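You operate a simulated robot arm through the tools that you are given. There is no shell and no other tool.

The job below is to be done with a simulated robot arm. You get a single attempt, and the scene is never put back.

TASK
Demagnetise block 52 and put it in the blue tray.
Fine: on the pad, switch on, lift it away, then switch off.

Only the result counts: the job must be done as asked and must still hold three seconds after the hand-in. Knocking over, shifting, dropping, spilling or breaking anything else fails it.

THE ROBOT
A 7-joint arm with a two-finger gripper, fixed in place. Base frame: the origin is on the floor under the middle of its stand, x ahead of it, y to its left, z up; the work surface is at about z = 880. Lengths are in mm, angles in degrees, forces in N, time in s.
With the tool pointing down near the work surface it reaches from about 340 to 720 mm from the base axis. Its first joint turns from -66.0 to 66.0 degrees. Payload 2.45 kg.
The TCP is the grasp point between the finger pads, 26 mm short of the fingertips. In the tool frame z runs along the fingers and y along their closing line. The gripper opens to 96 mm; its body begins 69 mm behind the TCP.
Orientation is that of the tool frame in the base frame, as a unit quaternion [w, x, y, z]. With the fingers straight down and closing along the base's y, the tool's x points along the base's -x, its y along +y and its z along -z.

THE INTERFACE
- The arm moves only by the tool step_arm. Its arguments are lists of equal length, an entry for each row: "translation": the shift along the tool's x, y, z in mm, a list of three; "angular": the turn, a rotation vector about the tool's x, y, z in degrees, a list of three; "grip": the opening, from 0 (shut) to 1 (fully open). In form: {"translation": [[tx, ty, tz], ...], "angular": [[ax, ay, az], ...], "grip": [grip, ...]}. A call has 1 to 20 rows; each row is the pose to reach, as a shift and turn from the pose commanded when the call began, along the tool's axes at that moment. Each row takes 0.2 s and may step no farther than 50 mm and 8.6 degrees from the row before; otherwise, or with a gripper value out of range, the whole call is refused. A pose out of reach is approached as far as the arm can. The call stops where the force on the tool passes 40 N (or 10 N more than at its start, if that is more) or the arm is blocked; 0.2 s more then pass. Each finger travels about 50 mm/s and halts on what it meets, pressing with about 42 N; the grip force reading is that of the motor and also rises with nothing between the fingers. The clock runs only during rows and for 0.2 s after the last one: add rows that repeat a pose to give the fingers time. The reply holds the time, the measured pose of the TCP, the force on the tool along the base axes, the opening and the grip force, in the units named above and with some noise, with the torque about the TCP (base axes, N m) and any sound that the robot's microphone picked up, and new pictures: "pictures" is both (left out), scene, wrist or none.
- Cameras (640 x 400 px; columns grow to the right, rows downward): "scene" is fixed at [179.9, -394.7, 1433.4]; the picture's right is [0.64, -0.77, 0.00], its down [-0.37, -0.31, -0.88] and it looks along [0.67, 0.56, -0.48] (base axes); focal length 343 px, centre (320, 200). "wrist" rides on the gripper at [82, 3, -98] in the tool frame; the picture's right is [-0.04, 1.00, 0.00], its down [-0.73, -0.03, -0.68] and it looks along [-0.68, -0.03, 0.73] (tool axes); focal length 256 px, centre (320, 200). There is no depth. A picture from a camera that has moved, and an enlarged one, comes with that camera's place and axes in the base frame and with its lens. The place of the scene camera against the robot may be out by one fixed shift of up to 12 mm in any direction.
- zoom(camera, box): a new picture of the part [left, top, right, bottom] of that camera's present view, enlarged. No time passes.
- sign_off(): hands the job in; it is judged then, once.

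Places have to be worked out from the pictures, the camera data and where the tool is seen. Open the gripper and draw the arm clear of the work before you hand the job in, unless the task says otherwise.

The tools are called as name(argument=value, ...) on one line, values as JSON. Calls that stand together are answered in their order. step_arm: Moves the arm, as the interface text tells. Its arguments: {"type":"object","properties":{"translation":{"type":"array"},"angular":{"type":"array"},"grip":{"type":"array"},"pictures":{"type":"string","enum":["both","scene","wrist","none"]}},"required":["translation","angular","grip"]} The other tools are called the same way: zoom (camera, box) takes an enlarged picture of a part of a camera's view; sign_off () hands the job in.

At the start:

```text
clock: 0.0
tcp_pos: [328.1, -106.7, 1250.7]
tool_rot: [0.0, 0.0, 1.0, 0.0]
force: [0.9, -0.6, 0.4]
moment: [0.0, -0.01, -0.02]
gripper_width: 95.9
gripper_force: 0.0
```

scene: 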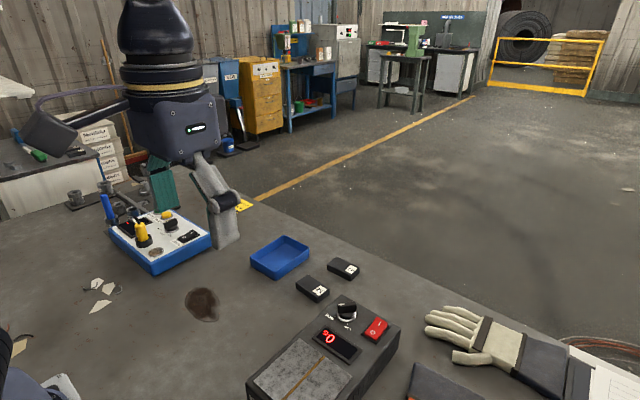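
wrist: 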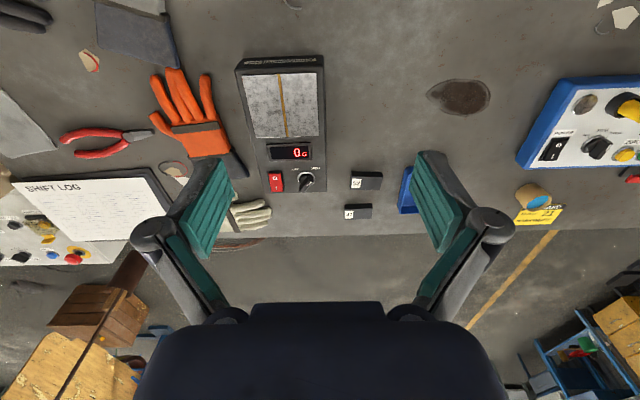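

I'll start by looking closely at the demagnetiser, the blocks and the tray in both cameras before moving.

zoom(camera="scene", box=[230, 220, 430, 400])

zoom(camera="wrist", box=[220, 40, 440, 240])

zoom(camera="wrist", box=[330, 160, 430, 230])

zoom(camera="scene", box=[290, 250, 370, 310])

zoom(camera="wrist", box=[250, 130, 340, 200])

```text
2.22 times, centred on (330, 310) of scene
camera zoom: at [179.9, -394.7, 1433.4], right [0.64, -0.77, 0.0], down [-0.37, -0.31, -0.88], along [0.67, 0.56, -0.48], focal length 762 px, centre (298, -44)
```

zoom: 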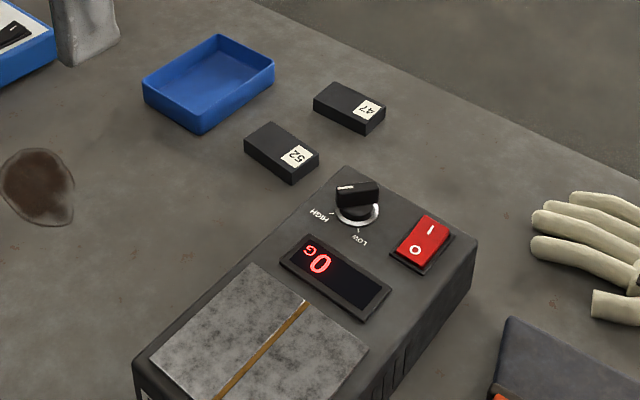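

```text
2.00 times, centred on (330, 140) of wrist
camera zoom: at [245.0, -104.9, 1350.3], right [0.04, 1.0, 0.0], down [0.73, -0.03, 0.68], along [0.68, -0.03, -0.73], focal length 512 px, centre (300, 320)
```

zoom: 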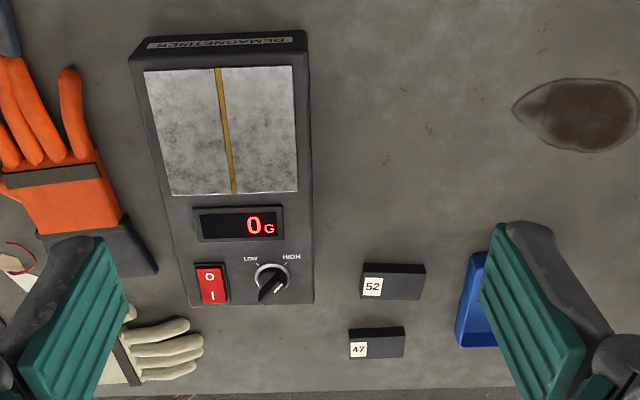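

```text
5.71 times, centred on (380, 195) of wrist
camera zoom: at [245.0, -104.9, 1350.3], right [0.04, 1.0, 0.0], down [0.73, -0.03, 0.68], along [0.68, -0.03, -0.73], focal length 1463 px, centre (-23, 229)
```

zoom: 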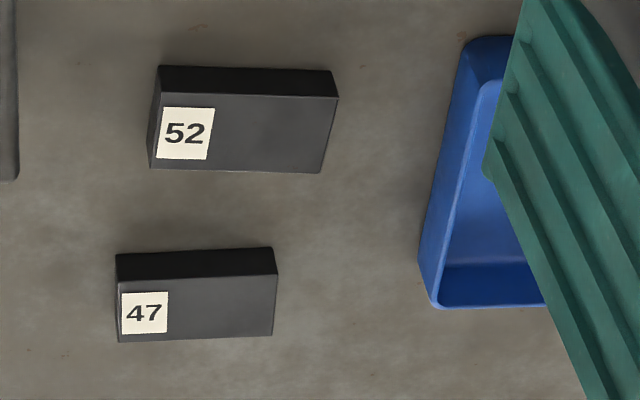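

```text
6.67 times, centred on (330, 280) of scene
camera zoom: at [179.9, -394.7, 1433.4], right [0.64, -0.77, 0.0], down [-0.37, -0.31, -0.88], along [0.67, 0.56, -0.48], focal length 2287 px, centre (253, -333)
```

zoom: 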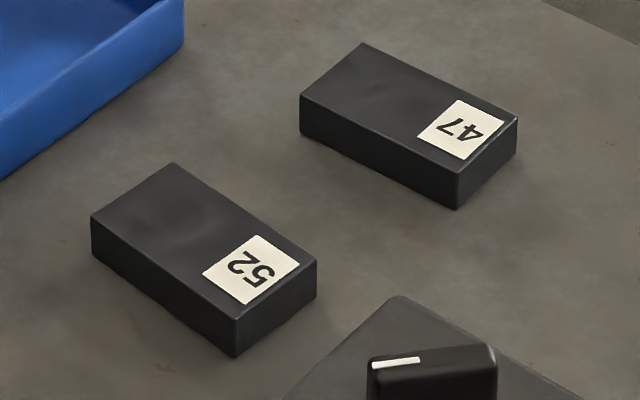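

```text
5.71 times, centred on (295, 165) of wrist
camera zoom: at [245.0, -104.9, 1350.3], right [0.04, 1.0, 0.0], down [0.73, -0.03, 0.68], along [0.68, -0.03, -0.73], focal length 1463 px, centre (463, 400)
```

zoom: 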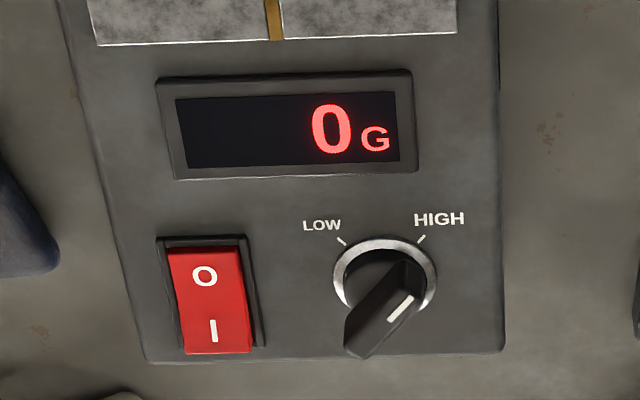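

The display reads 0 G, the knob mark points at HIGH, and the rocker has O on the robot side and I on the far side. I put block 52 near (616, -15), the demagnetiser at about x 357–598, y -238 to -107, and the tray near (643, 120). I'll move above block 52 for a closer look.

step_arm(translation=[[-28, 9, 20], [-56, 18, 40], [-84, 27, 60], [-112, 36, 80], [-140, 46, 100], [-168, 55, 120], [-196, 64, 140], [-224, 73, 160], [-252, 82, 180], [-280, 92, 200], [-280, 92, 200]], angular=[[0, 0, 0], [0, 0, 0], [0, 0, 0], [0, 0, 0], [0, 0, 0], [0, 0, 0], [0, 0, 0], [0, 0, 0], [0, 0, 0], [0, 0, 0], [0, 0, 0]], grip=[1, 1, 1, 1, 1, 1, 1, 1, 1, 1, 1])

```text
clock: 2.4
tcp_pos: [608.9, -13.6, 1050.0]
tool_rot: [0.0, 0.0, 1.0, 0.0]
force: [0.6, -0.5, -0.3]
moment: [0.0, 0.03, 0.01]
gripper_width: 96.2
gripper_force: 0.0
camera wrist: at [527.0, -12.0, 1149.2], right [0.04, 1.0, 0.0], down [0.73, -0.03, 0.68], along [0.68, -0.03, -0.73], focal length 256 px, centre (320, 200)
```

scene: 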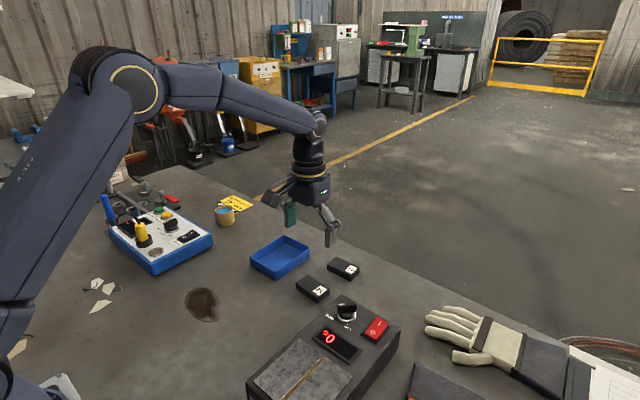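
wrist: 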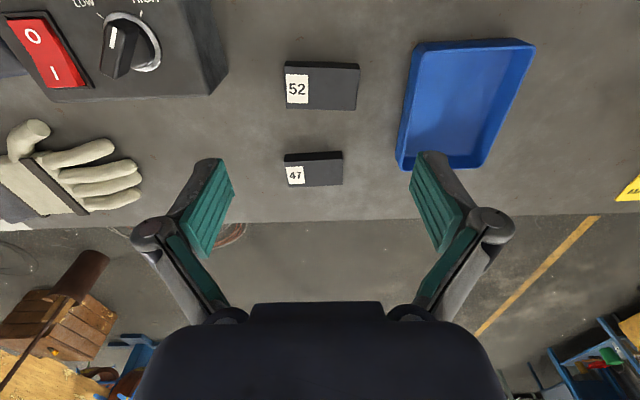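

The view is clear now: I'm above the two blocks with the tray to the right. I'll zoom for exact corners of block 52, the tray and the switch.

zoom(camera="wrist", box=[270, 50, 370, 120])

zoom(camera="wrist", box=[380, 20, 560, 180])

zoom(camera="wrist", box=[0, 0, 240, 120])

zoom(camera="scene", box=[320, 290, 400, 350])

```text
5.71 times, centred on (320, 85) of wrist
camera zoom: at [527.0, -12.0, 1149.2], right [0.04, 1.0, 0.0], down [0.73, -0.03, 0.68], along [0.68, -0.03, -0.73], focal length 1463 px, centre (320, 857)
```

zoom: 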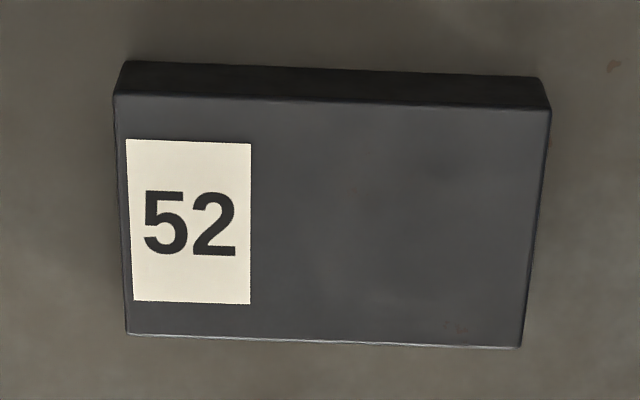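

```text
2.50 times, centred on (470, 100) of wrist
camera zoom: at [527.0, -12.0, 1149.2], right [0.04, 1.0, 0.0], down [0.73, -0.03, 0.68], along [0.68, -0.03, -0.73], focal length 640 px, centre (-55, 450)
```

zoom: 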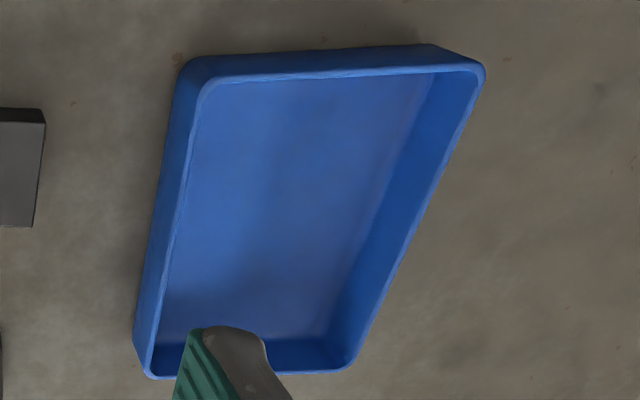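

```text
2.67 times, centred on (120, 60) of wrist
camera zoom: at [527.0, -12.0, 1149.2], right [0.04, 1.0, 0.0], down [0.73, -0.03, 0.68], along [0.68, -0.03, -0.73], focal length 683 px, centre (853, 573)
```

zoom: 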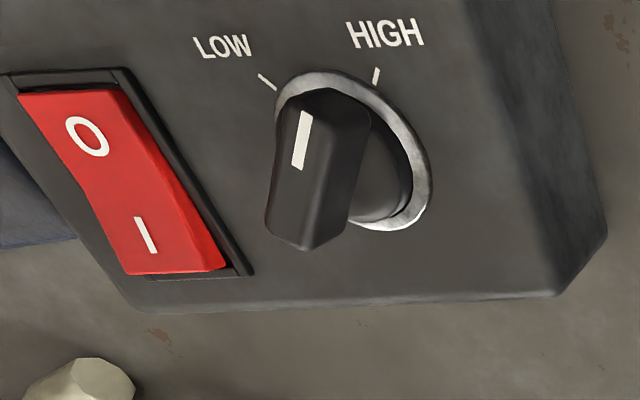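

```text
6.67 times, centred on (360, 320) of scene
camera zoom: at [179.9, -394.6, 1433.4], right [0.64, -0.77, 0.0], down [-0.37, -0.31, -0.88], along [0.67, 0.56, -0.48], focal length 2287 px, centre (53, -600)
```

zoom: 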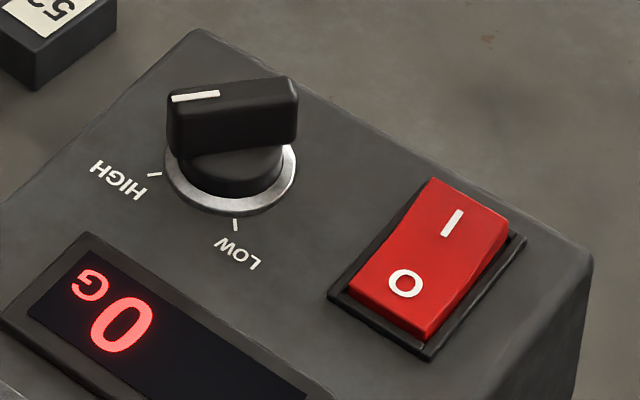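

Block 52 measures about 70 × 39 × 18 mm, centred near (617, -15) and turned about -4° in yaw. The tray rim spans x 587–711, y 73–168 and is about 25 mm tall. I'll turn 4° to match the block, centre over it and come down to a check height.

step_arm(translation=[[-4, 0, 30], [-8.5, 0, 60], [-8.5, 0, 90], [-8.5, 0, 100], [-8.5, 0, 100]], angular=[[0, 0, 2], [0, 0, 4.2], [0, 0, 4.2], [0, 0, 4.2], [0, 0, 4.2]], grip=[1, 1, 1, 1, 1])

```text
clock: 3.6
tcp_pos: [617.4, -14.9, 950.4]
tool_rot: [0.0, 0.037, 0.999, 0.0]
force: [-0.5, 0.4, 0.4]
moment: [-0.01, -0.01, -0.02]
gripper_width: 96.0
gripper_force: 0.0
camera wrist: at [535.1, -6.7, 1048.9], right [0.11, 0.99, 0.0], down [0.73, -0.08, 0.68], along [0.67, -0.08, -0.73], focal length 256 px, centre (320, 200)
```

scene: 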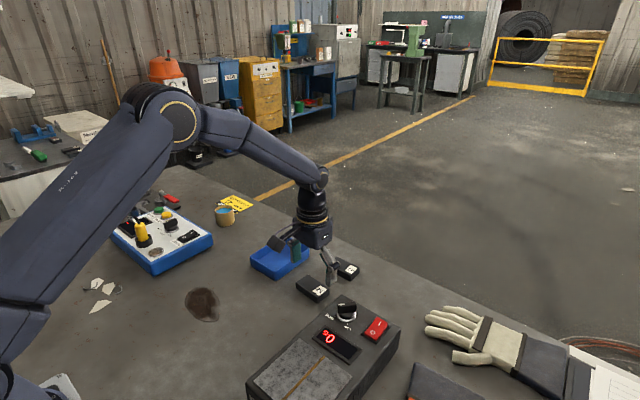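
wrist: 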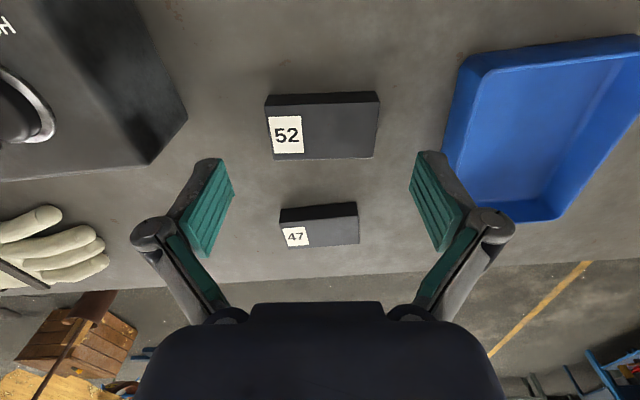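

The fingers straddle block 52 evenly and the yaw matches. Next I descend so the fingertips stop a few mm above the bench.

step_arm(translation=[[0, 0, 15], [0, 0, 28], [0, 0, 36], [0, 0, 41], [0, 0, 41]], angular=[[0, 0, 0], [0, 0, 0], [0, 0, 0], [0, 0, 0], [0, 0, 0]], grip=[1, 1, 1, 1, 1])

```text
clock: 4.8
tcp_pos: [616.1, -15.3, 910.4]
tool_rot: [0.0, 0.037, 0.999, 0.0]
force: [0.1, -0.4, 0.4]
moment: [0.01, 0.01, 0.01]
gripper_width: 96.2
gripper_force: 0.1
camera wrist: at [534.2, -7.4, 1009.4], right [0.11, 0.99, 0.0], down [0.73, -0.08, 0.68], along [0.67, -0.08, -0.73], focal length 256 px, centre (320, 200)
```

scene: 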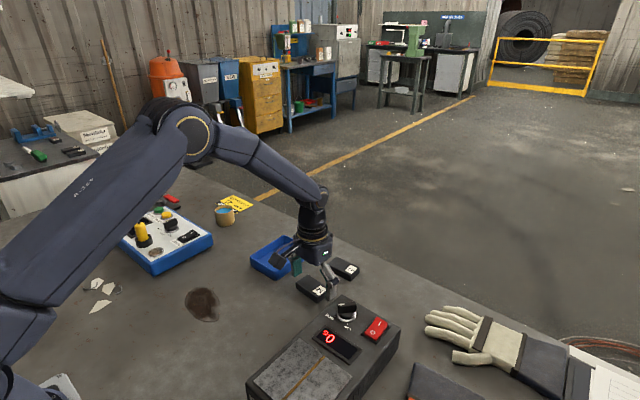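
wrist: 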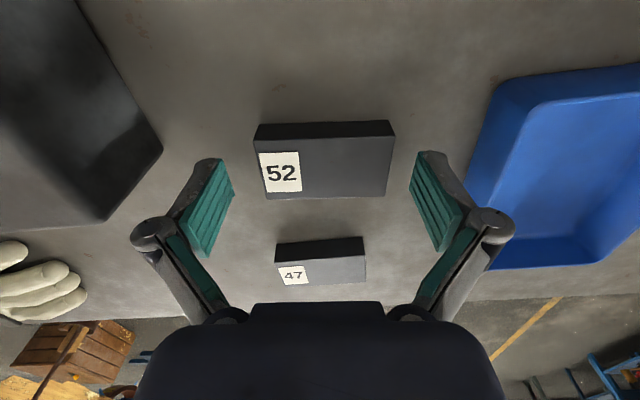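

I'm at z ≈ 910 with the block between the fingers. I'll check the fore-aft centring in a zoom before closing.

zoom(camera="wrist", box=[200, 100, 440, 250])

```text
2.67 times, centred on (320, 175) of wrist
camera zoom: at [534.2, -7.4, 1009.4], right [0.11, 0.99, 0.0], down [0.73, -0.08, 0.68], along [0.67, -0.08, -0.73], focal length 683 px, centre (320, 267)
```

zoom: 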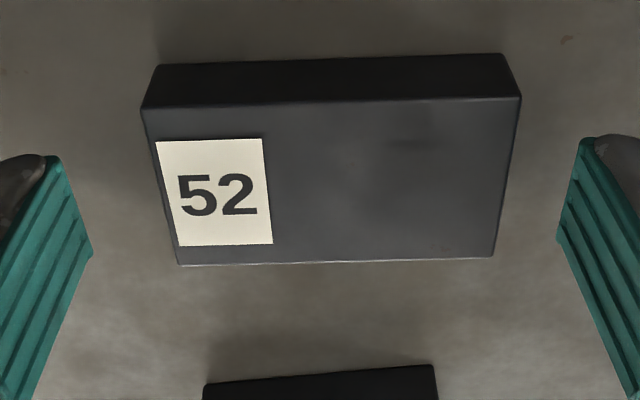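

In the tool frame the block centre is at about (0, +2) mm and aligned, so I'll shift 1.8 mm along tool y and close.

step_arm(translation=[[0, 1.8, 0], [0, 1.8, 0], [0, 1.8, 0], [0, 1.8, 0], [0, 1.8, 0], [0, 1.8, 0]], angular=[[0, 0, 0], [0, 0, 0], [0, 0, 0], [0, 0, 0], [0, 0, 0], [0, 0, 0]], grip=[1, 0.8, 0.65, 0.5, 0.5, 0.5], pictures="wrist")

```text
clock: 6.2
tcp_pos: [617.5, -12.7, 909.9]
tool_rot: [0.0, 0.037, 0.999, 0.0]
force: [-1.5, 1.3, 2.1]
moment: [0.09, 0.1, -0.05]
gripper_width: 69.7
gripper_force: 41.6
camera wrist: at [534.6, -5.1, 1009.7], right [0.11, 0.99, 0.0], down [0.73, -0.08, 0.68], along [0.67, -0.08, -0.73], focal length 256 px, centre (320, 200)
```

wrist: 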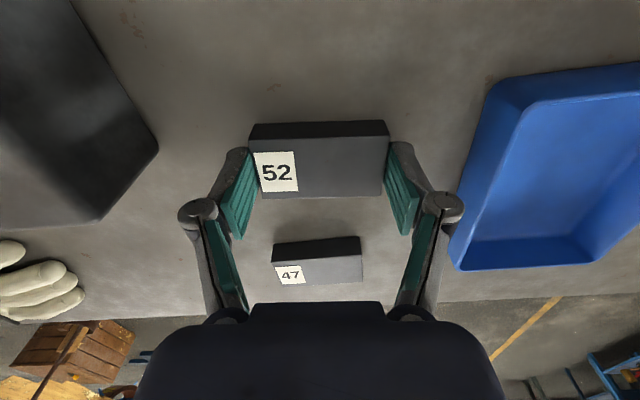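

The block is held at 69.7 mm with about 42 N of grip. I'll lift straight up well clear of everything, then head towards the pad.

step_arm(translation=[[0, 1.8, -5], [0, 1.8, -20], [0, 1.8, -45], [0, 1.8, -80], [0, 1.8, -120], [0, 1.8, -160], [0, 1.8, -160]], angular=[[0, 0, 0], [0, 0, 0], [0, 0, 0], [0, 0, 0], [0, 0, 0], [0, 0, 0], [0, 0, 0]], grip=[0.5, 0.5, 0.5, 0.5, 0.5, 0.5, 0.5])

```text
clock: 7.8
tcp_pos: [618.1, -13.7, 1070.2]
tool_rot: [-0.001, 0.036, 0.999, 0.0]
force: [0.7, -0.3, -4.3]
moment: [0.0, 0.03, -0.03]
gripper_width: 69.8
gripper_force: 41.5
camera wrist: at [534.9, -4.2, 1169.8], right [0.11, 0.99, 0.0], down [0.73, -0.08, 0.68], along [0.67, -0.08, -0.73], focal length 256 px, centre (320, 200)
```

scene: 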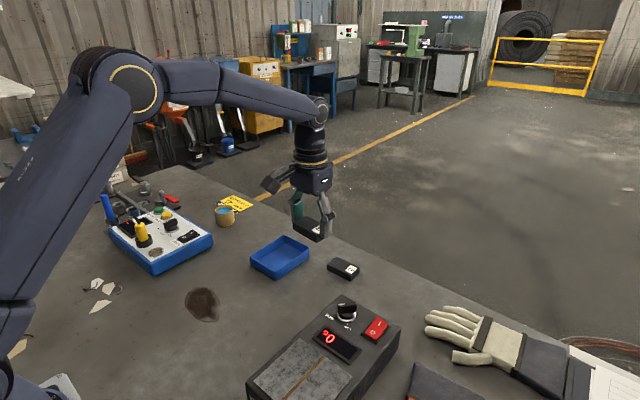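
wrist: 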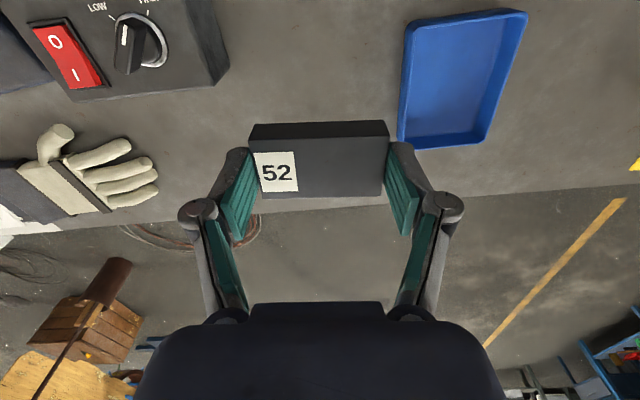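

The load reads about 4.3 N, so the block is securely held. I'm moving to above the pad, near (412, -173), squaring the yaw and keeping z ≈ 1070.

step_arm(translation=[[24, -22, 0], [48, -44, 0], [72, -65, 0], [97, -87, 0], [121, -109, 0], [145, -131, 0], [169, -152, 0], [193, -174, 0], [193, -174, 0]], angular=[[0, 0, -0.5], [0, 0, -1], [0, 0, -1.5], [0, 0, -2], [0, 0, -2.5], [0, 0, -3], [0, 0, -3.6], [0, 0, -4.2], [0, 0, -4.2]], grip=[0.5, 0.5, 0.5, 0.5, 0.5, 0.5, 0.5, 0.5, 0.5])

```text
clock: 9.8
tcp_pos: [413.3, -172.8, 1070.7]
tool_rot: [0.0, 0.0, 1.0, 0.0]
force: [-0.2, -0.3, -4.3]
moment: [0.01, -0.02, 0.0]
gripper_width: 69.7
gripper_force: 42.3
camera wrist: at [332.4, -170.9, 1169.4], right [0.04, 1.0, 0.0], down [0.73, -0.03, 0.68], along [0.68, -0.03, -0.73], focal length 256 px, centre (320, 200)
```

scene: 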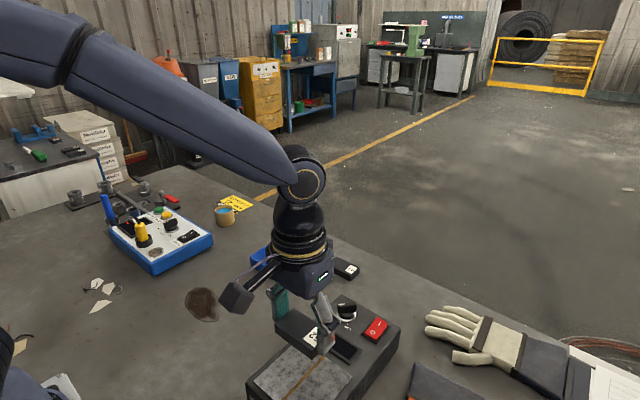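
wrist: 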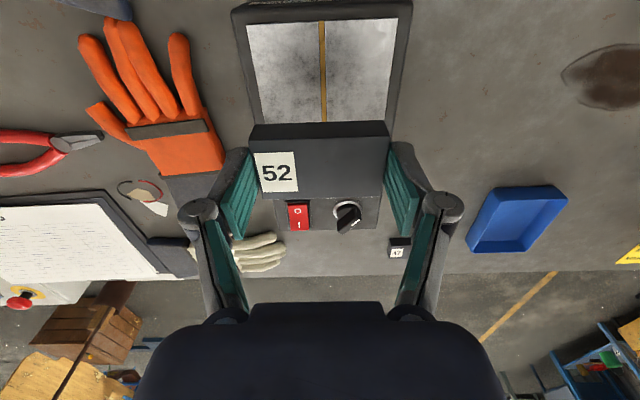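

I'll zoom on the pad and the unit's edges to work out the pad's height and where its edges lie.

zoom(camera="wrist", box=[220, 0, 430, 130])

zoom(camera="wrist", box=[270, 190, 390, 240])

zoom(camera="scene", box=[230, 280, 410, 400])

```text
3.05 times, centred on (325, 65) of wrist
camera zoom: at [332.4, -170.9, 1169.4], right [0.04, 1.0, 0.0], down [0.73, -0.03, 0.68], along [0.68, -0.03, -0.73], focal length 780 px, centre (305, 611)
```

zoom: 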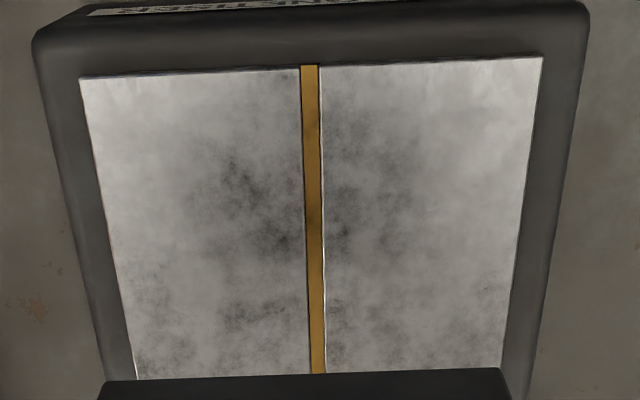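

```text
5.33 times, centred on (330, 215) of wrist
camera zoom: at [332.4, -170.9, 1169.4], right [0.04, 1.0, 0.0], down [0.73, -0.03, 0.68], along [0.68, -0.03, -0.73], focal length 1365 px, centre (267, 120)
```

zoom: 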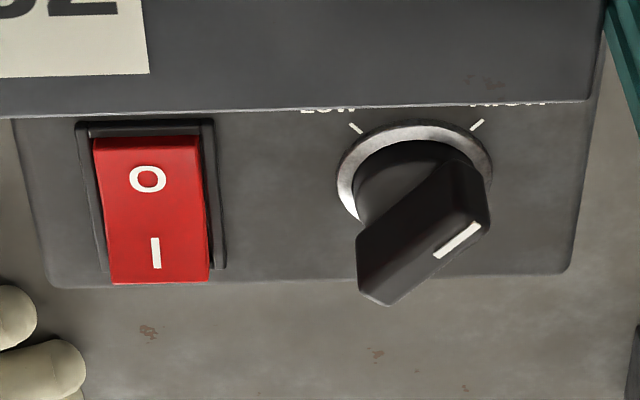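

```text
3.33 times, centred on (320, 340) of scene
camera zoom: at [179.9, -394.7, 1433.3], right [0.64, -0.77, 0.0], down [-0.37, -0.31, -0.88], along [0.67, 0.56, -0.48], focal length 1144 px, centre (320, -267)
```

zoom: 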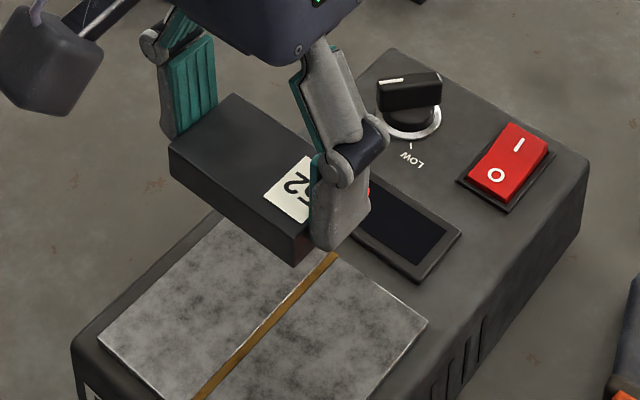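

Comparing two views puts the pad surface at z ≈ 949, centred near (414.5, -172), so contact should come at about TCP z = 979. I'll descend to 986 and look.

step_arm(translation=[[-1.5, 0.5, 20], [-1.5, 0.5, 45], [-1.5, 0.5, 65], [-1.5, 0.5, 78], [-1.5, 0.5, 84], [-1.5, 0.5, 84]], angular=[[0, 0, 0], [0, 0, 0], [0, 0, 0], [0, 0, 0], [0, 0, 0], [0, 0, 0]], grip=[0.5, 0.5, 0.5, 0.5, 0.5, 0.5])

```text
clock: 11.2
tcp_pos: [411.1, -169.9, 986.7]
tool_rot: [0.0, 0.0, 1.0, 0.0]
force: [0.3, 0.3, -3.5]
moment: [-0.02, 0.0, 0.02]
gripper_width: 69.4
gripper_force: 42.2
camera wrist: at [329.8, -168.2, 1085.8], right [0.04, 1.0, 0.0], down [0.73, -0.03, 0.68], along [0.68, -0.03, -0.73], focal length 256 px, centre (320, 200)
```

scene: 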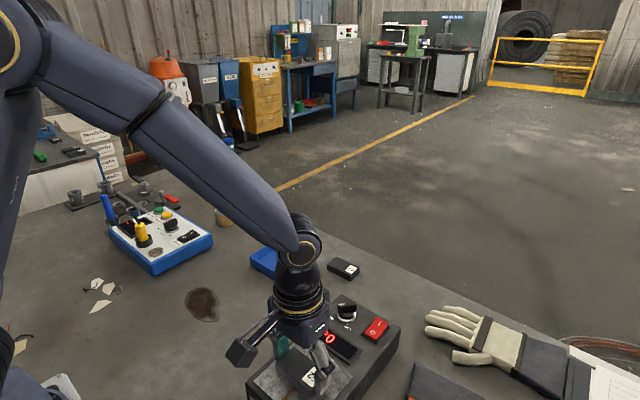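
wrist: 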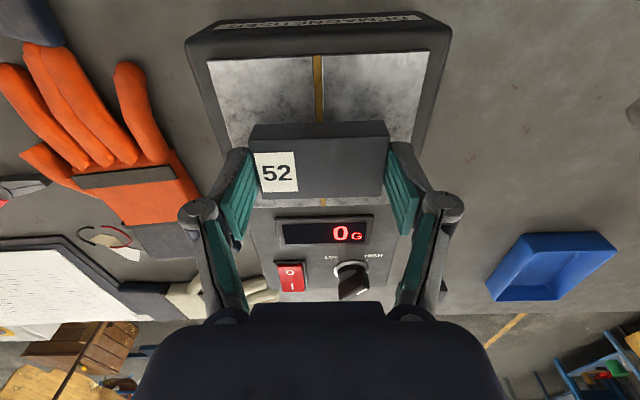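

The block hangs level above the pad with little force on the tool. I'll go down slowly and watch for contact.

step_arm(translation=[[0, 0, 1.5], [0, 0, 3], [0, 0, 4.5], [0, 0, 4.5]], angular=[[0, 0, 0], [0, 0, 0], [0, 0, 0], [0, 0, 0]], grip=[0.5, 0.5, 0.5, 0.5], pictures="wrist")

```text
clock: 12.2
tcp_pos: [411.7, -170.6, 979.9]
tool_rot: [0.0, 0.0, 1.0, -0.001]
force: [-0.9, -0.2, -3.6]
moment: [0.01, -0.01, -0.01]
gripper_width: 69.6
gripper_force: 42.8
camera wrist: at [329.3, -167.6, 1080.4], right [0.04, 1.0, 0.0], down [0.73, -0.03, 0.68], along [0.68, -0.03, -0.73], focal length 256 px, centre (320, 200)
```

wrist: 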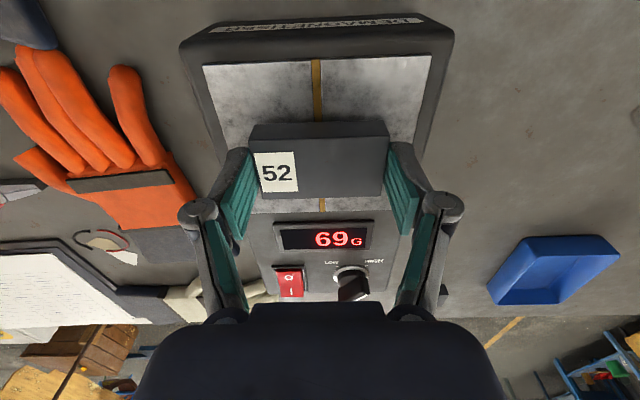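

The display now reads 69 G, so it senses the block's residual magnetism, and there's no contact yet. I'll keep going down in small steps.

step_arm(translation=[[0, 0, 1], [0, 0, 2], [0, 0, 3], [0, 0, 3]], angular=[[0, 0, 0], [0, 0, 0], [0, 0, 0], [0, 0, 0]], grip=[0.5, 0.5, 0.5, 0.5], pictures="none")

```text
clock: 13.2
tcp_pos: [412.7, -169.9, 979.0]
tool_rot: [0.0, 0.0, 1.0, 0.0]
force: [-0.5, -0.1, -4.5]
moment: [-0.01, 0.01, 0.03]
gripper_width: 69.5
gripper_force: 42.7
```

step_arm(translation=[[0, 0, 1], [0, 0, 2], [0, 0, 3], [0, 0, 3]], angular=[[0, 0, 0], [0, 0, 0], [0, 0, 0], [0, 0, 0]], grip=[0.5, 0.5, 0.5, 0.5], pictures="wrist")

```text
clock: 14.2
tcp_pos: [412.9, -170.0, 975.1]
tool_rot: [0.0, 0.0, 1.0, 0.0]
force: [0.0, 0.3, -4.2]
moment: [0.0, -0.01, -0.05]
gripper_width: 69.5
gripper_force: 42.3
camera wrist: at [330.2, -168.2, 1074.8], right [0.04, 1.0, 0.0], down [0.73, -0.03, 0.68], along [0.68, -0.03, -0.73], focal length 256 px, centre (320, 200)
```

wrist: 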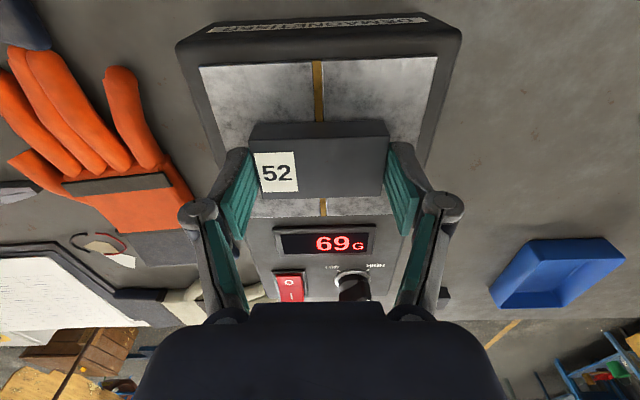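

There's still no contact at z ≈ 975, so the pad is a bit lower than I estimated, more like 943. I'll keep stepping down gently.

step_arm(translation=[[0, 0, 1], [0, 0, 2], [0, 0, 2]], angular=[[0, 0, 0], [0, 0, 0], [0, 0, 0]], grip=[0.5, 0.5, 0.5], pictures="none")

zoom(camera="scene", box=[230, 300, 390, 400])

```text
clock: 15.0
tcp_pos: [412.5, -169.7, 975.2]
tool_rot: [0.001, 0.0, 1.0, 0.0]
force: [-3.6, 2.8, 19.9]
moment: [0.34, 0.59, -0.05]
gripper_width: 69.6
gripper_force: 42.3
```

```text
4.00 times, centred on (310, 350) of scene
camera zoom: at [179.5, -394.5, 1433.5], right [0.64, -0.77, 0.0], down [-0.37, -0.31, -0.88], along [0.67, 0.56, -0.48], focal length 1372 px, centre (360, -400)
```

zoom: 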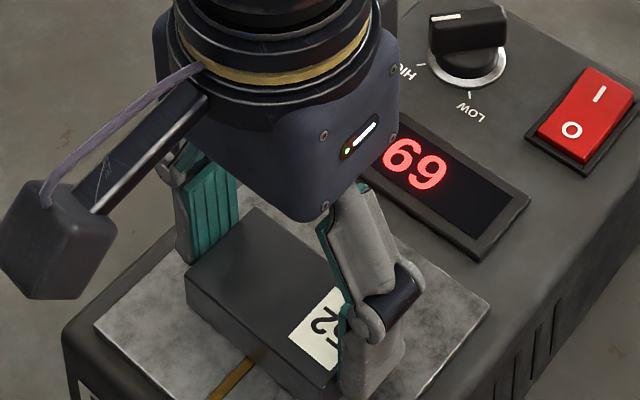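

Contact is made at about 20 N, with the block flat on the pad. I'll ease off slightly and open the fingers.

step_arm(translation=[[0, 0, -0.7], [0, 0, -0.7], [0, 0, -0.7], [0, 0, -0.7], [0, 0, -0.7], [0, 0, -0.7]], angular=[[0, 0, 0], [0, 0, 0], [0, 0, 0], [0, 0, 0], [0, 0, 0], [0, 0, 0]], grip=[0.5, 0.75, 0.85, 0.98, 0.98, 0.98])

```text
clock: 16.4
tcp_pos: [412.7, -171.2, 974.7]
tool_rot: [0.0, 0.0, 1.0, 0.001]
force: [-0.5, -1.0, 0.4]
moment: [0.02, -0.03, 0.0]
gripper_width: 94.2
gripper_force: 0.1
camera wrist: at [329.7, -168.5, 1073.3], right [0.04, 1.0, 0.0], down [0.73, -0.03, 0.68], along [0.68, -0.03, -0.73], focal length 256 px, centre (320, 200)
```

scene: 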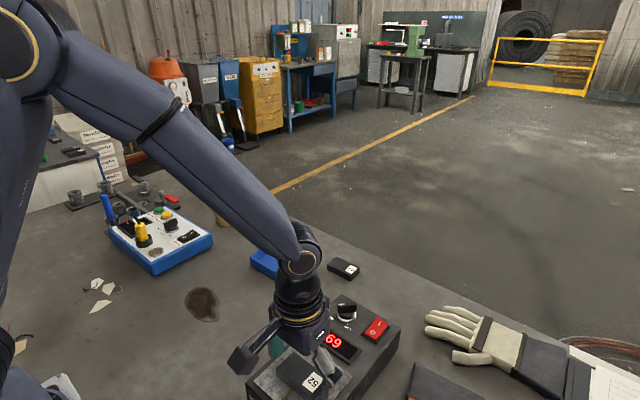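
wrist: 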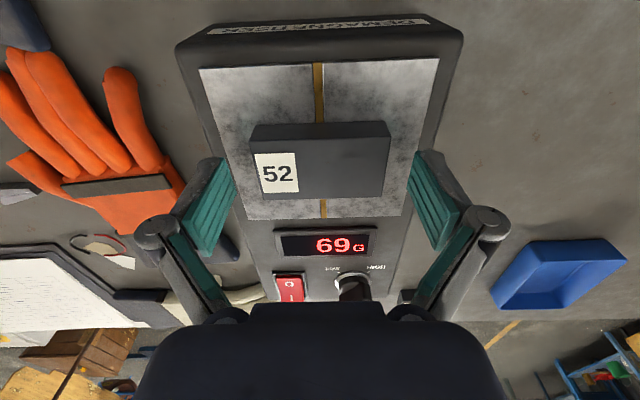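

Released: the block rests alone near the pad's centre and still reads 69 G. I'll rise straight up, close the fingers and move above the I end of the rocker near (580, -208).

step_arm(translation=[[0, 0, -20], [0, 0, -50], [0, 0, -85], [0, 0, -100], [-40, -9, -100], [-80, -18, -100], [-120, -27, -100], [-166, -36, -100], [-166, -36, -100], [-166, -36, -100]], angular=[[0, 0, 0], [0, 0, 0], [0, 0, 0], [0, 0, 0], [0, 0, 0], [0, 0, 0], [0, 0, 0], [0, 0, 0], [0, 0, 0], [0, 0, 0]], grip=[0.98, 0.98, 0.98, 0.98, 0.6, 0.4, 0.2, 0, 0, 0])

```text
clock: 18.6
tcp_pos: [579.6, -206.5, 1076.6]
tool_rot: [0.0, -0.001, 1.0, 0.0]
force: [0.5, -0.3, -0.3]
moment: [0.02, 0.0, 0.01]
gripper_width: 0.0
gripper_force: 22.9
camera wrist: at [497.9, -204.3, 1175.1], right [0.04, 1.0, 0.0], down [0.73, -0.03, 0.68], along [0.68, -0.03, -0.73], focal length 256 px, centre (320, 200)
```

scene: 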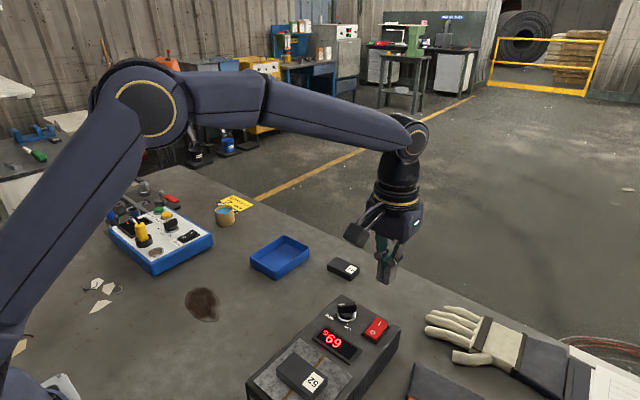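
wrist: 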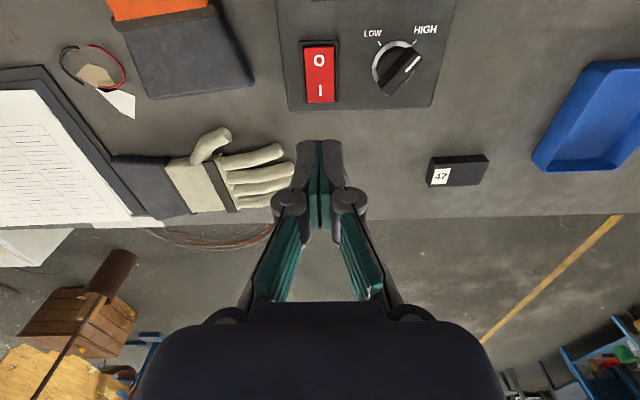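

I'm hovering near the switch with the fingers closed. I'll zoom to locate the rocker precisely relative to the fingertips.

zoom(camera="wrist", box=[270, 20, 450, 150])

zoom(camera="scene", box=[320, 230, 440, 350])

```text
3.08 times, centred on (360, 85) of wrist
camera zoom: at [497.9, -204.3, 1175.1], right [0.04, 1.0, 0.0], down [0.73, -0.03, 0.68], along [0.68, -0.03, -0.73], focal length 788 px, centre (197, 554)
```

zoom: 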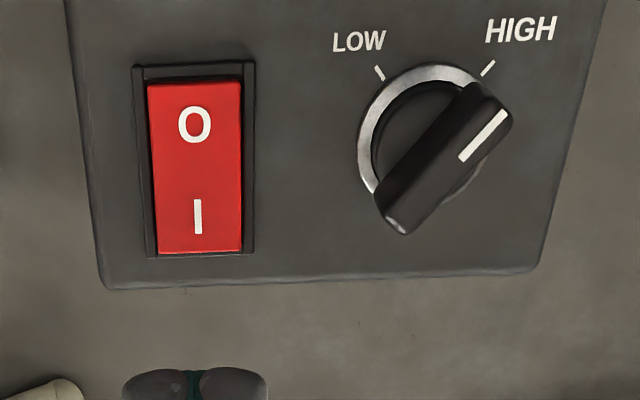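

```text
3.33 times, centred on (380, 290) of scene
camera zoom: at [179.9, -394.7, 1433.4], right [0.64, -0.77, 0.0], down [-0.37, -0.31, -0.88], along [0.67, 0.56, -0.48], focal length 1144 px, centre (120, -100)
```

zoom: 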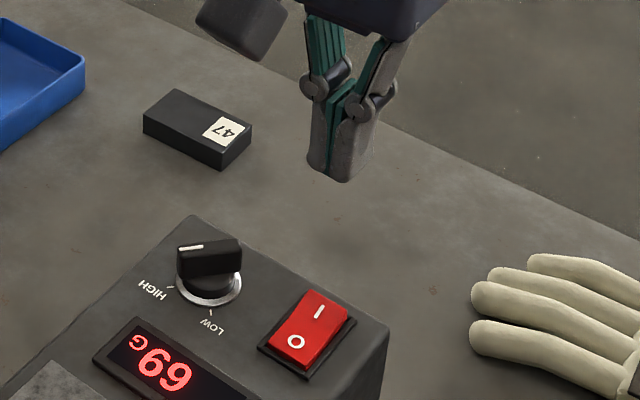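

The rocker's centre is about (567, -208). Its raised I end tops out near z ≈ 954 at x ≈ 586, and the closed fingertips cover about 22 × 27 mm. I'll shift to x ≈ 582 and press down slowly while watching force and sound.

step_arm(translation=[[-3, 0, 30], [-3, 0, 60], [-3, 0, 80], [-3, 0, 88], [-3, 0, 90], [-3, 0, 92], [-3, 0, 94], [-3, 0, 94]], angular=[[0, 0, 0], [0, 0, 0], [0, 0, 0], [0, 0, 0], [0, 0, 0], [0, 0, 0], [0, 0, 0], [0, 0, 0]], grip=[0, 0, 0, 0, 0, 0, 0, 0])

```text
clock: 20.4
tcp_pos: [580.4, -206.9, 979.5]
tool_rot: [0.0, 0.0, 1.0, 0.0]
force: [-0.6, -0.6, 0.2]
moment: [-0.03, 0.0, 0.0]
gripper_width: 0.0
gripper_force: 28.4
camera wrist: at [499.1, -203.9, 1078.8], right [0.04, 1.0, 0.0], down [0.73, -0.03, 0.68], along [0.68, -0.03, -0.73], focal length 256 px, centre (320, 200)
```

scene: 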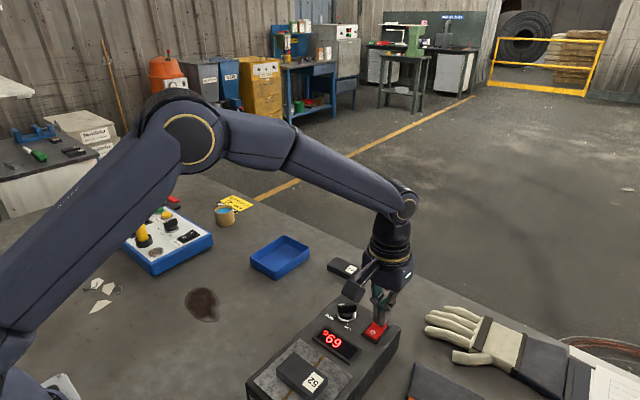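
wrist: 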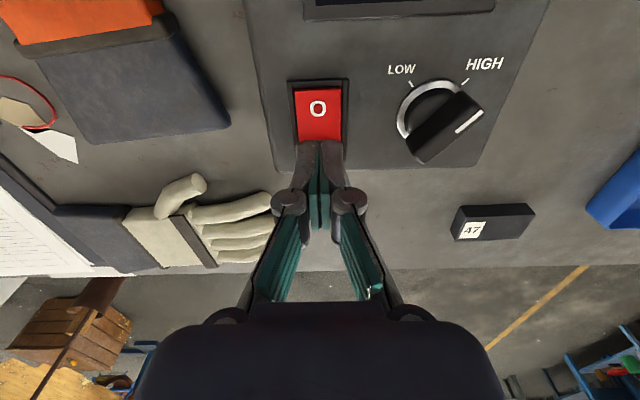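

The tips are right over the I end with no contact yet. I'll press on in small steps.

step_arm(translation=[[0, 0, 1.5], [0, 0, 3], [0, 0, 4.5], [0, 0, 4.5]], angular=[[0, 0, 0], [0, 0, 0], [0, 0, 0], [0, 0, 0]], grip=[0, 0, 0, 0])

```text
clock: 21.4
tcp_pos: [581.6, -205.2, 975.3]
tool_rot: [0.0, 0.001, 1.0, 0.0]
force: [1.1, -1.2, 0.7]
moment: [0.0, 0.0, -0.01]
gripper_width: 5.8
gripper_force: 28.5
camera wrist: at [498.9, -203.6, 1074.6], right [0.04, 1.0, 0.0], down [0.73, -0.03, 0.68], along [0.68, -0.03, -0.73], focal length 256 px, centre (320, 200)
```

scene: 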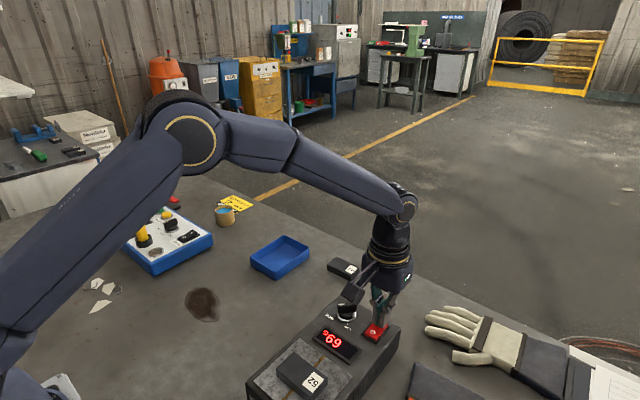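
wrist: 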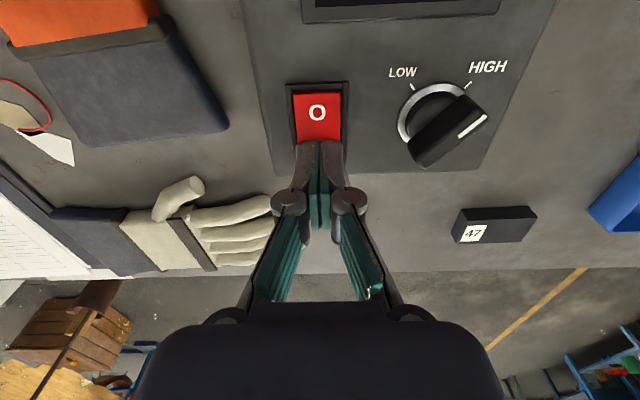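

There's no contact force yet. The 5.8 mm width reading doesn't fit the picture, where the fingers still look shut, so I'll watch it while pressing a little further.

step_arm(translation=[[0, 0, 1], [0, 0, 2], [0, 0, 3], [0, 0, 3]], angular=[[0, 0, 0], [0, 0, 0], [0, 0, 0], [0, 0, 0]], grip=[0, 0, 0, 0])

zoom(camera="scene", box=[320, 260, 420, 360])

```text
clock: 22.4
tcp_pos: [582.3, -206.6, 972.5]
tool_rot: [0.0, 0.001, 1.0, -0.001]
force: [1.2, 0.1, 6.0]
moment: [0.02, 0.04, 0.01]
gripper_width: 5.9
gripper_force: 28.5
heard: click
camera wrist: at [499.2, -203.9, 1072.1], right [0.04, 1.0, 0.0], down [0.73, -0.03, 0.68], along [0.68, -0.03, -0.73], focal length 256 px, centre (320, 200)
```

scene: 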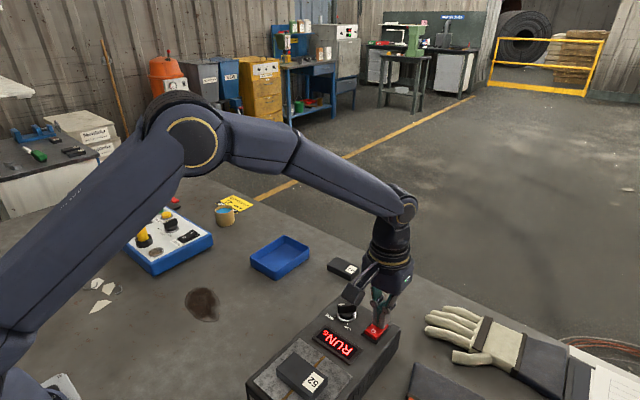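
wrist: 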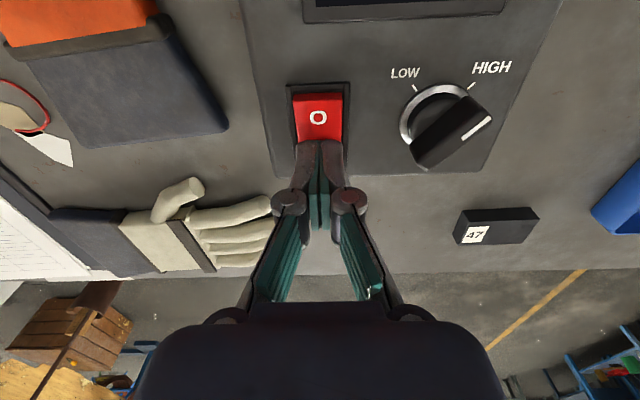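

```text
4.00 times, centred on (370, 310) of scene
camera zoom: at [179.7, -394.6, 1433.4], right [0.64, -0.77, 0.0], down [-0.37, -0.31, -0.88], along [0.67, 0.56, -0.48], focal length 1372 px, centre (120, -240)
```

zoom: 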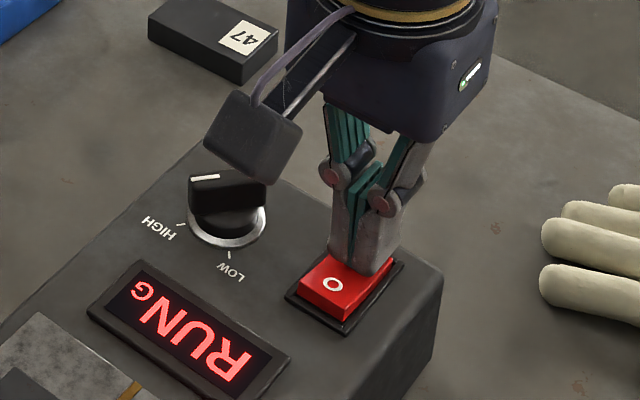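

There was a click and the display shows RUN, so the demagnetiser is on. I'll rise, go back over the block, open the fingers on the way and stop at a hover to check alignment.

step_arm(translation=[[0, 0, -20], [0, 0, -60], [0, 0, -100], [40, 9, -100], [85, 18, -100], [130, 28, -100], [169, 36, -100], [169, 36, -70], [169, 36, -40], [169, 36, -40]], angular=[[0, 0, 0], [0, 0, 0], [0, 0, 0], [0, 0, 0], [0, 0, 0], [0, 0, 0], [0, 0, 0], [0, 0, 0], [0, 0, 0], [0, 0, 0]], grip=[0, 0, 0.2, 0.4, 0.6, 0.8, 1, 1, 1, 1])

```text
clock: 24.6
tcp_pos: [413.4, -169.7, 1014.6]
tool_rot: [0.0, 0.001, 1.0, 0.0]
force: [-0.4, 0.2, -1.2]
moment: [0.0, -0.01, 0.01]
gripper_width: 95.9
gripper_force: 0.2
camera wrist: at [330.4, -167.9, 1112.6], right [0.04, 1.0, 0.0], down [0.73, -0.03, 0.68], along [0.68, -0.03, -0.73], focal length 256 px, centre (320, 200)
```

scene: 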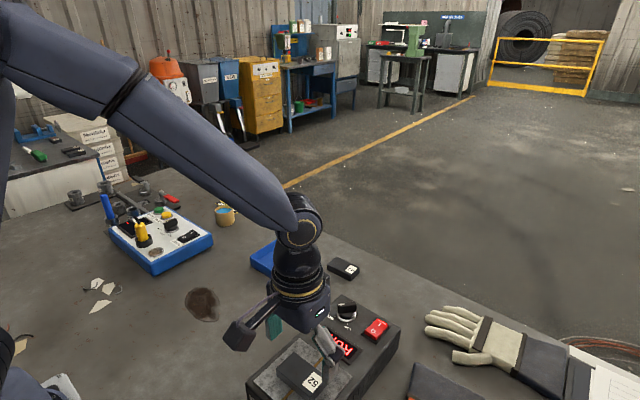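
wrist: 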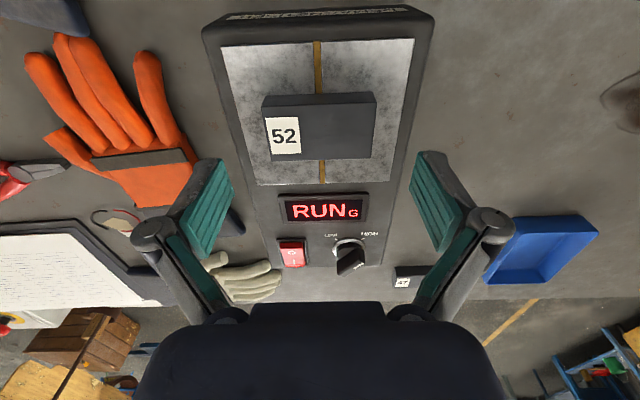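

RUN is lit and the block is centred between the open fingers. I'll descend to the same grasp height and close.

step_arm(translation=[[0, 0, 15], [0, 0, 28], [0, 0, 35], [0, 0, 38.5], [0, 0, 38.5], [0, 0, 38.5], [0, 0, 38.5], [0, 0, 38.5], [0, 0, 38.5]], angular=[[0, 0, 0], [0, 0, 0], [0, 0, 0], [0, 0, 0], [0, 0, 0], [0, 0, 0], [0, 0, 0], [0, 0, 0], [0, 0, 0]], grip=[1, 1, 1, 1, 0.85, 0.7, 0.5, 0.5, 0.5], pictures="wrist")

```text
clock: 26.6
tcp_pos: [413.9, -169.5, 975.1]
tool_rot: [0.0, 0.0, 1.0, 0.0]
force: [0.0, -0.7, 0.3]
moment: [-0.07, -0.08, -0.02]
gripper_width: 69.5
gripper_force: 41.9
camera wrist: at [331.0, -167.9, 1073.9], right [0.04, 1.0, 0.0], down [0.73, -0.03, 0.68], along [0.68, -0.03, -0.73], focal length 256 px, centre (320, 200)
```

wrist: 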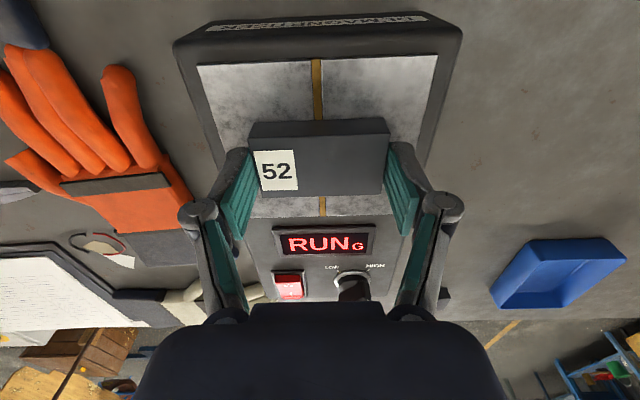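

The block is gripped again at 69.5 mm and 42 N while the unit runs. I'll lift it away slowly and straight up so the field fades gradually.

step_arm(translation=[[0, 0, -2], [0, 0, -4], [0, 0, -6], [0, 0, -8], [0, 0, -10], [0, 0, -12], [0, 0, -14], [0, 0, -17], [0, 0, -20], [0, 0, -23], [0, 0, -26], [0, 0, -29], [0, 0, -32], [0, 0, -35], [0, 0, -38], [0, 0, -41], [0, 0, -44], [0, 0, -47], [0, 0, -50], [0, 0, -53]], angular=[[0, 0, 0], [0, 0, 0], [0, 0, 0], [0, 0, 0], [0, 0, 0], [0, 0, 0], [0, 0, 0], [0, 0, 0], [0, 0, 0], [0, 0, 0], [0, 0, 0], [0, 0, 0], [0, 0, 0], [0, 0, 0], [0, 0, 0], [0, 0, 0], [0, 0, 0], [0, 0, 0], [0, 0, 0], [0, 0, 0]], grip=[0.5, 0.5, 0.5, 0.5, 0.5, 0.5, 0.5, 0.5, 0.5, 0.5, 0.5, 0.5, 0.5, 0.5, 0.5, 0.5, 0.5, 0.5, 0.5, 0.5], pictures="wrist")

```text
clock: 30.8
tcp_pos: [412.8, -168.6, 1027.8]
tool_rot: [0.0, 0.0, 1.0, 0.001]
force: [-0.3, -0.4, -3.6]
moment: [-0.01, -0.01, -0.03]
gripper_width: 69.6
gripper_force: 41.6
camera wrist: at [330.7, -167.1, 1126.3], right [0.04, 1.0, 0.0], down [0.73, -0.03, 0.68], along [0.68, -0.03, -0.73], focal length 256 px, centre (320, 200)
```

wrist: 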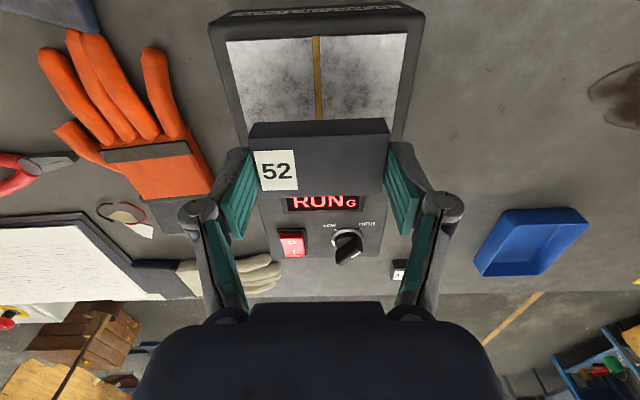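

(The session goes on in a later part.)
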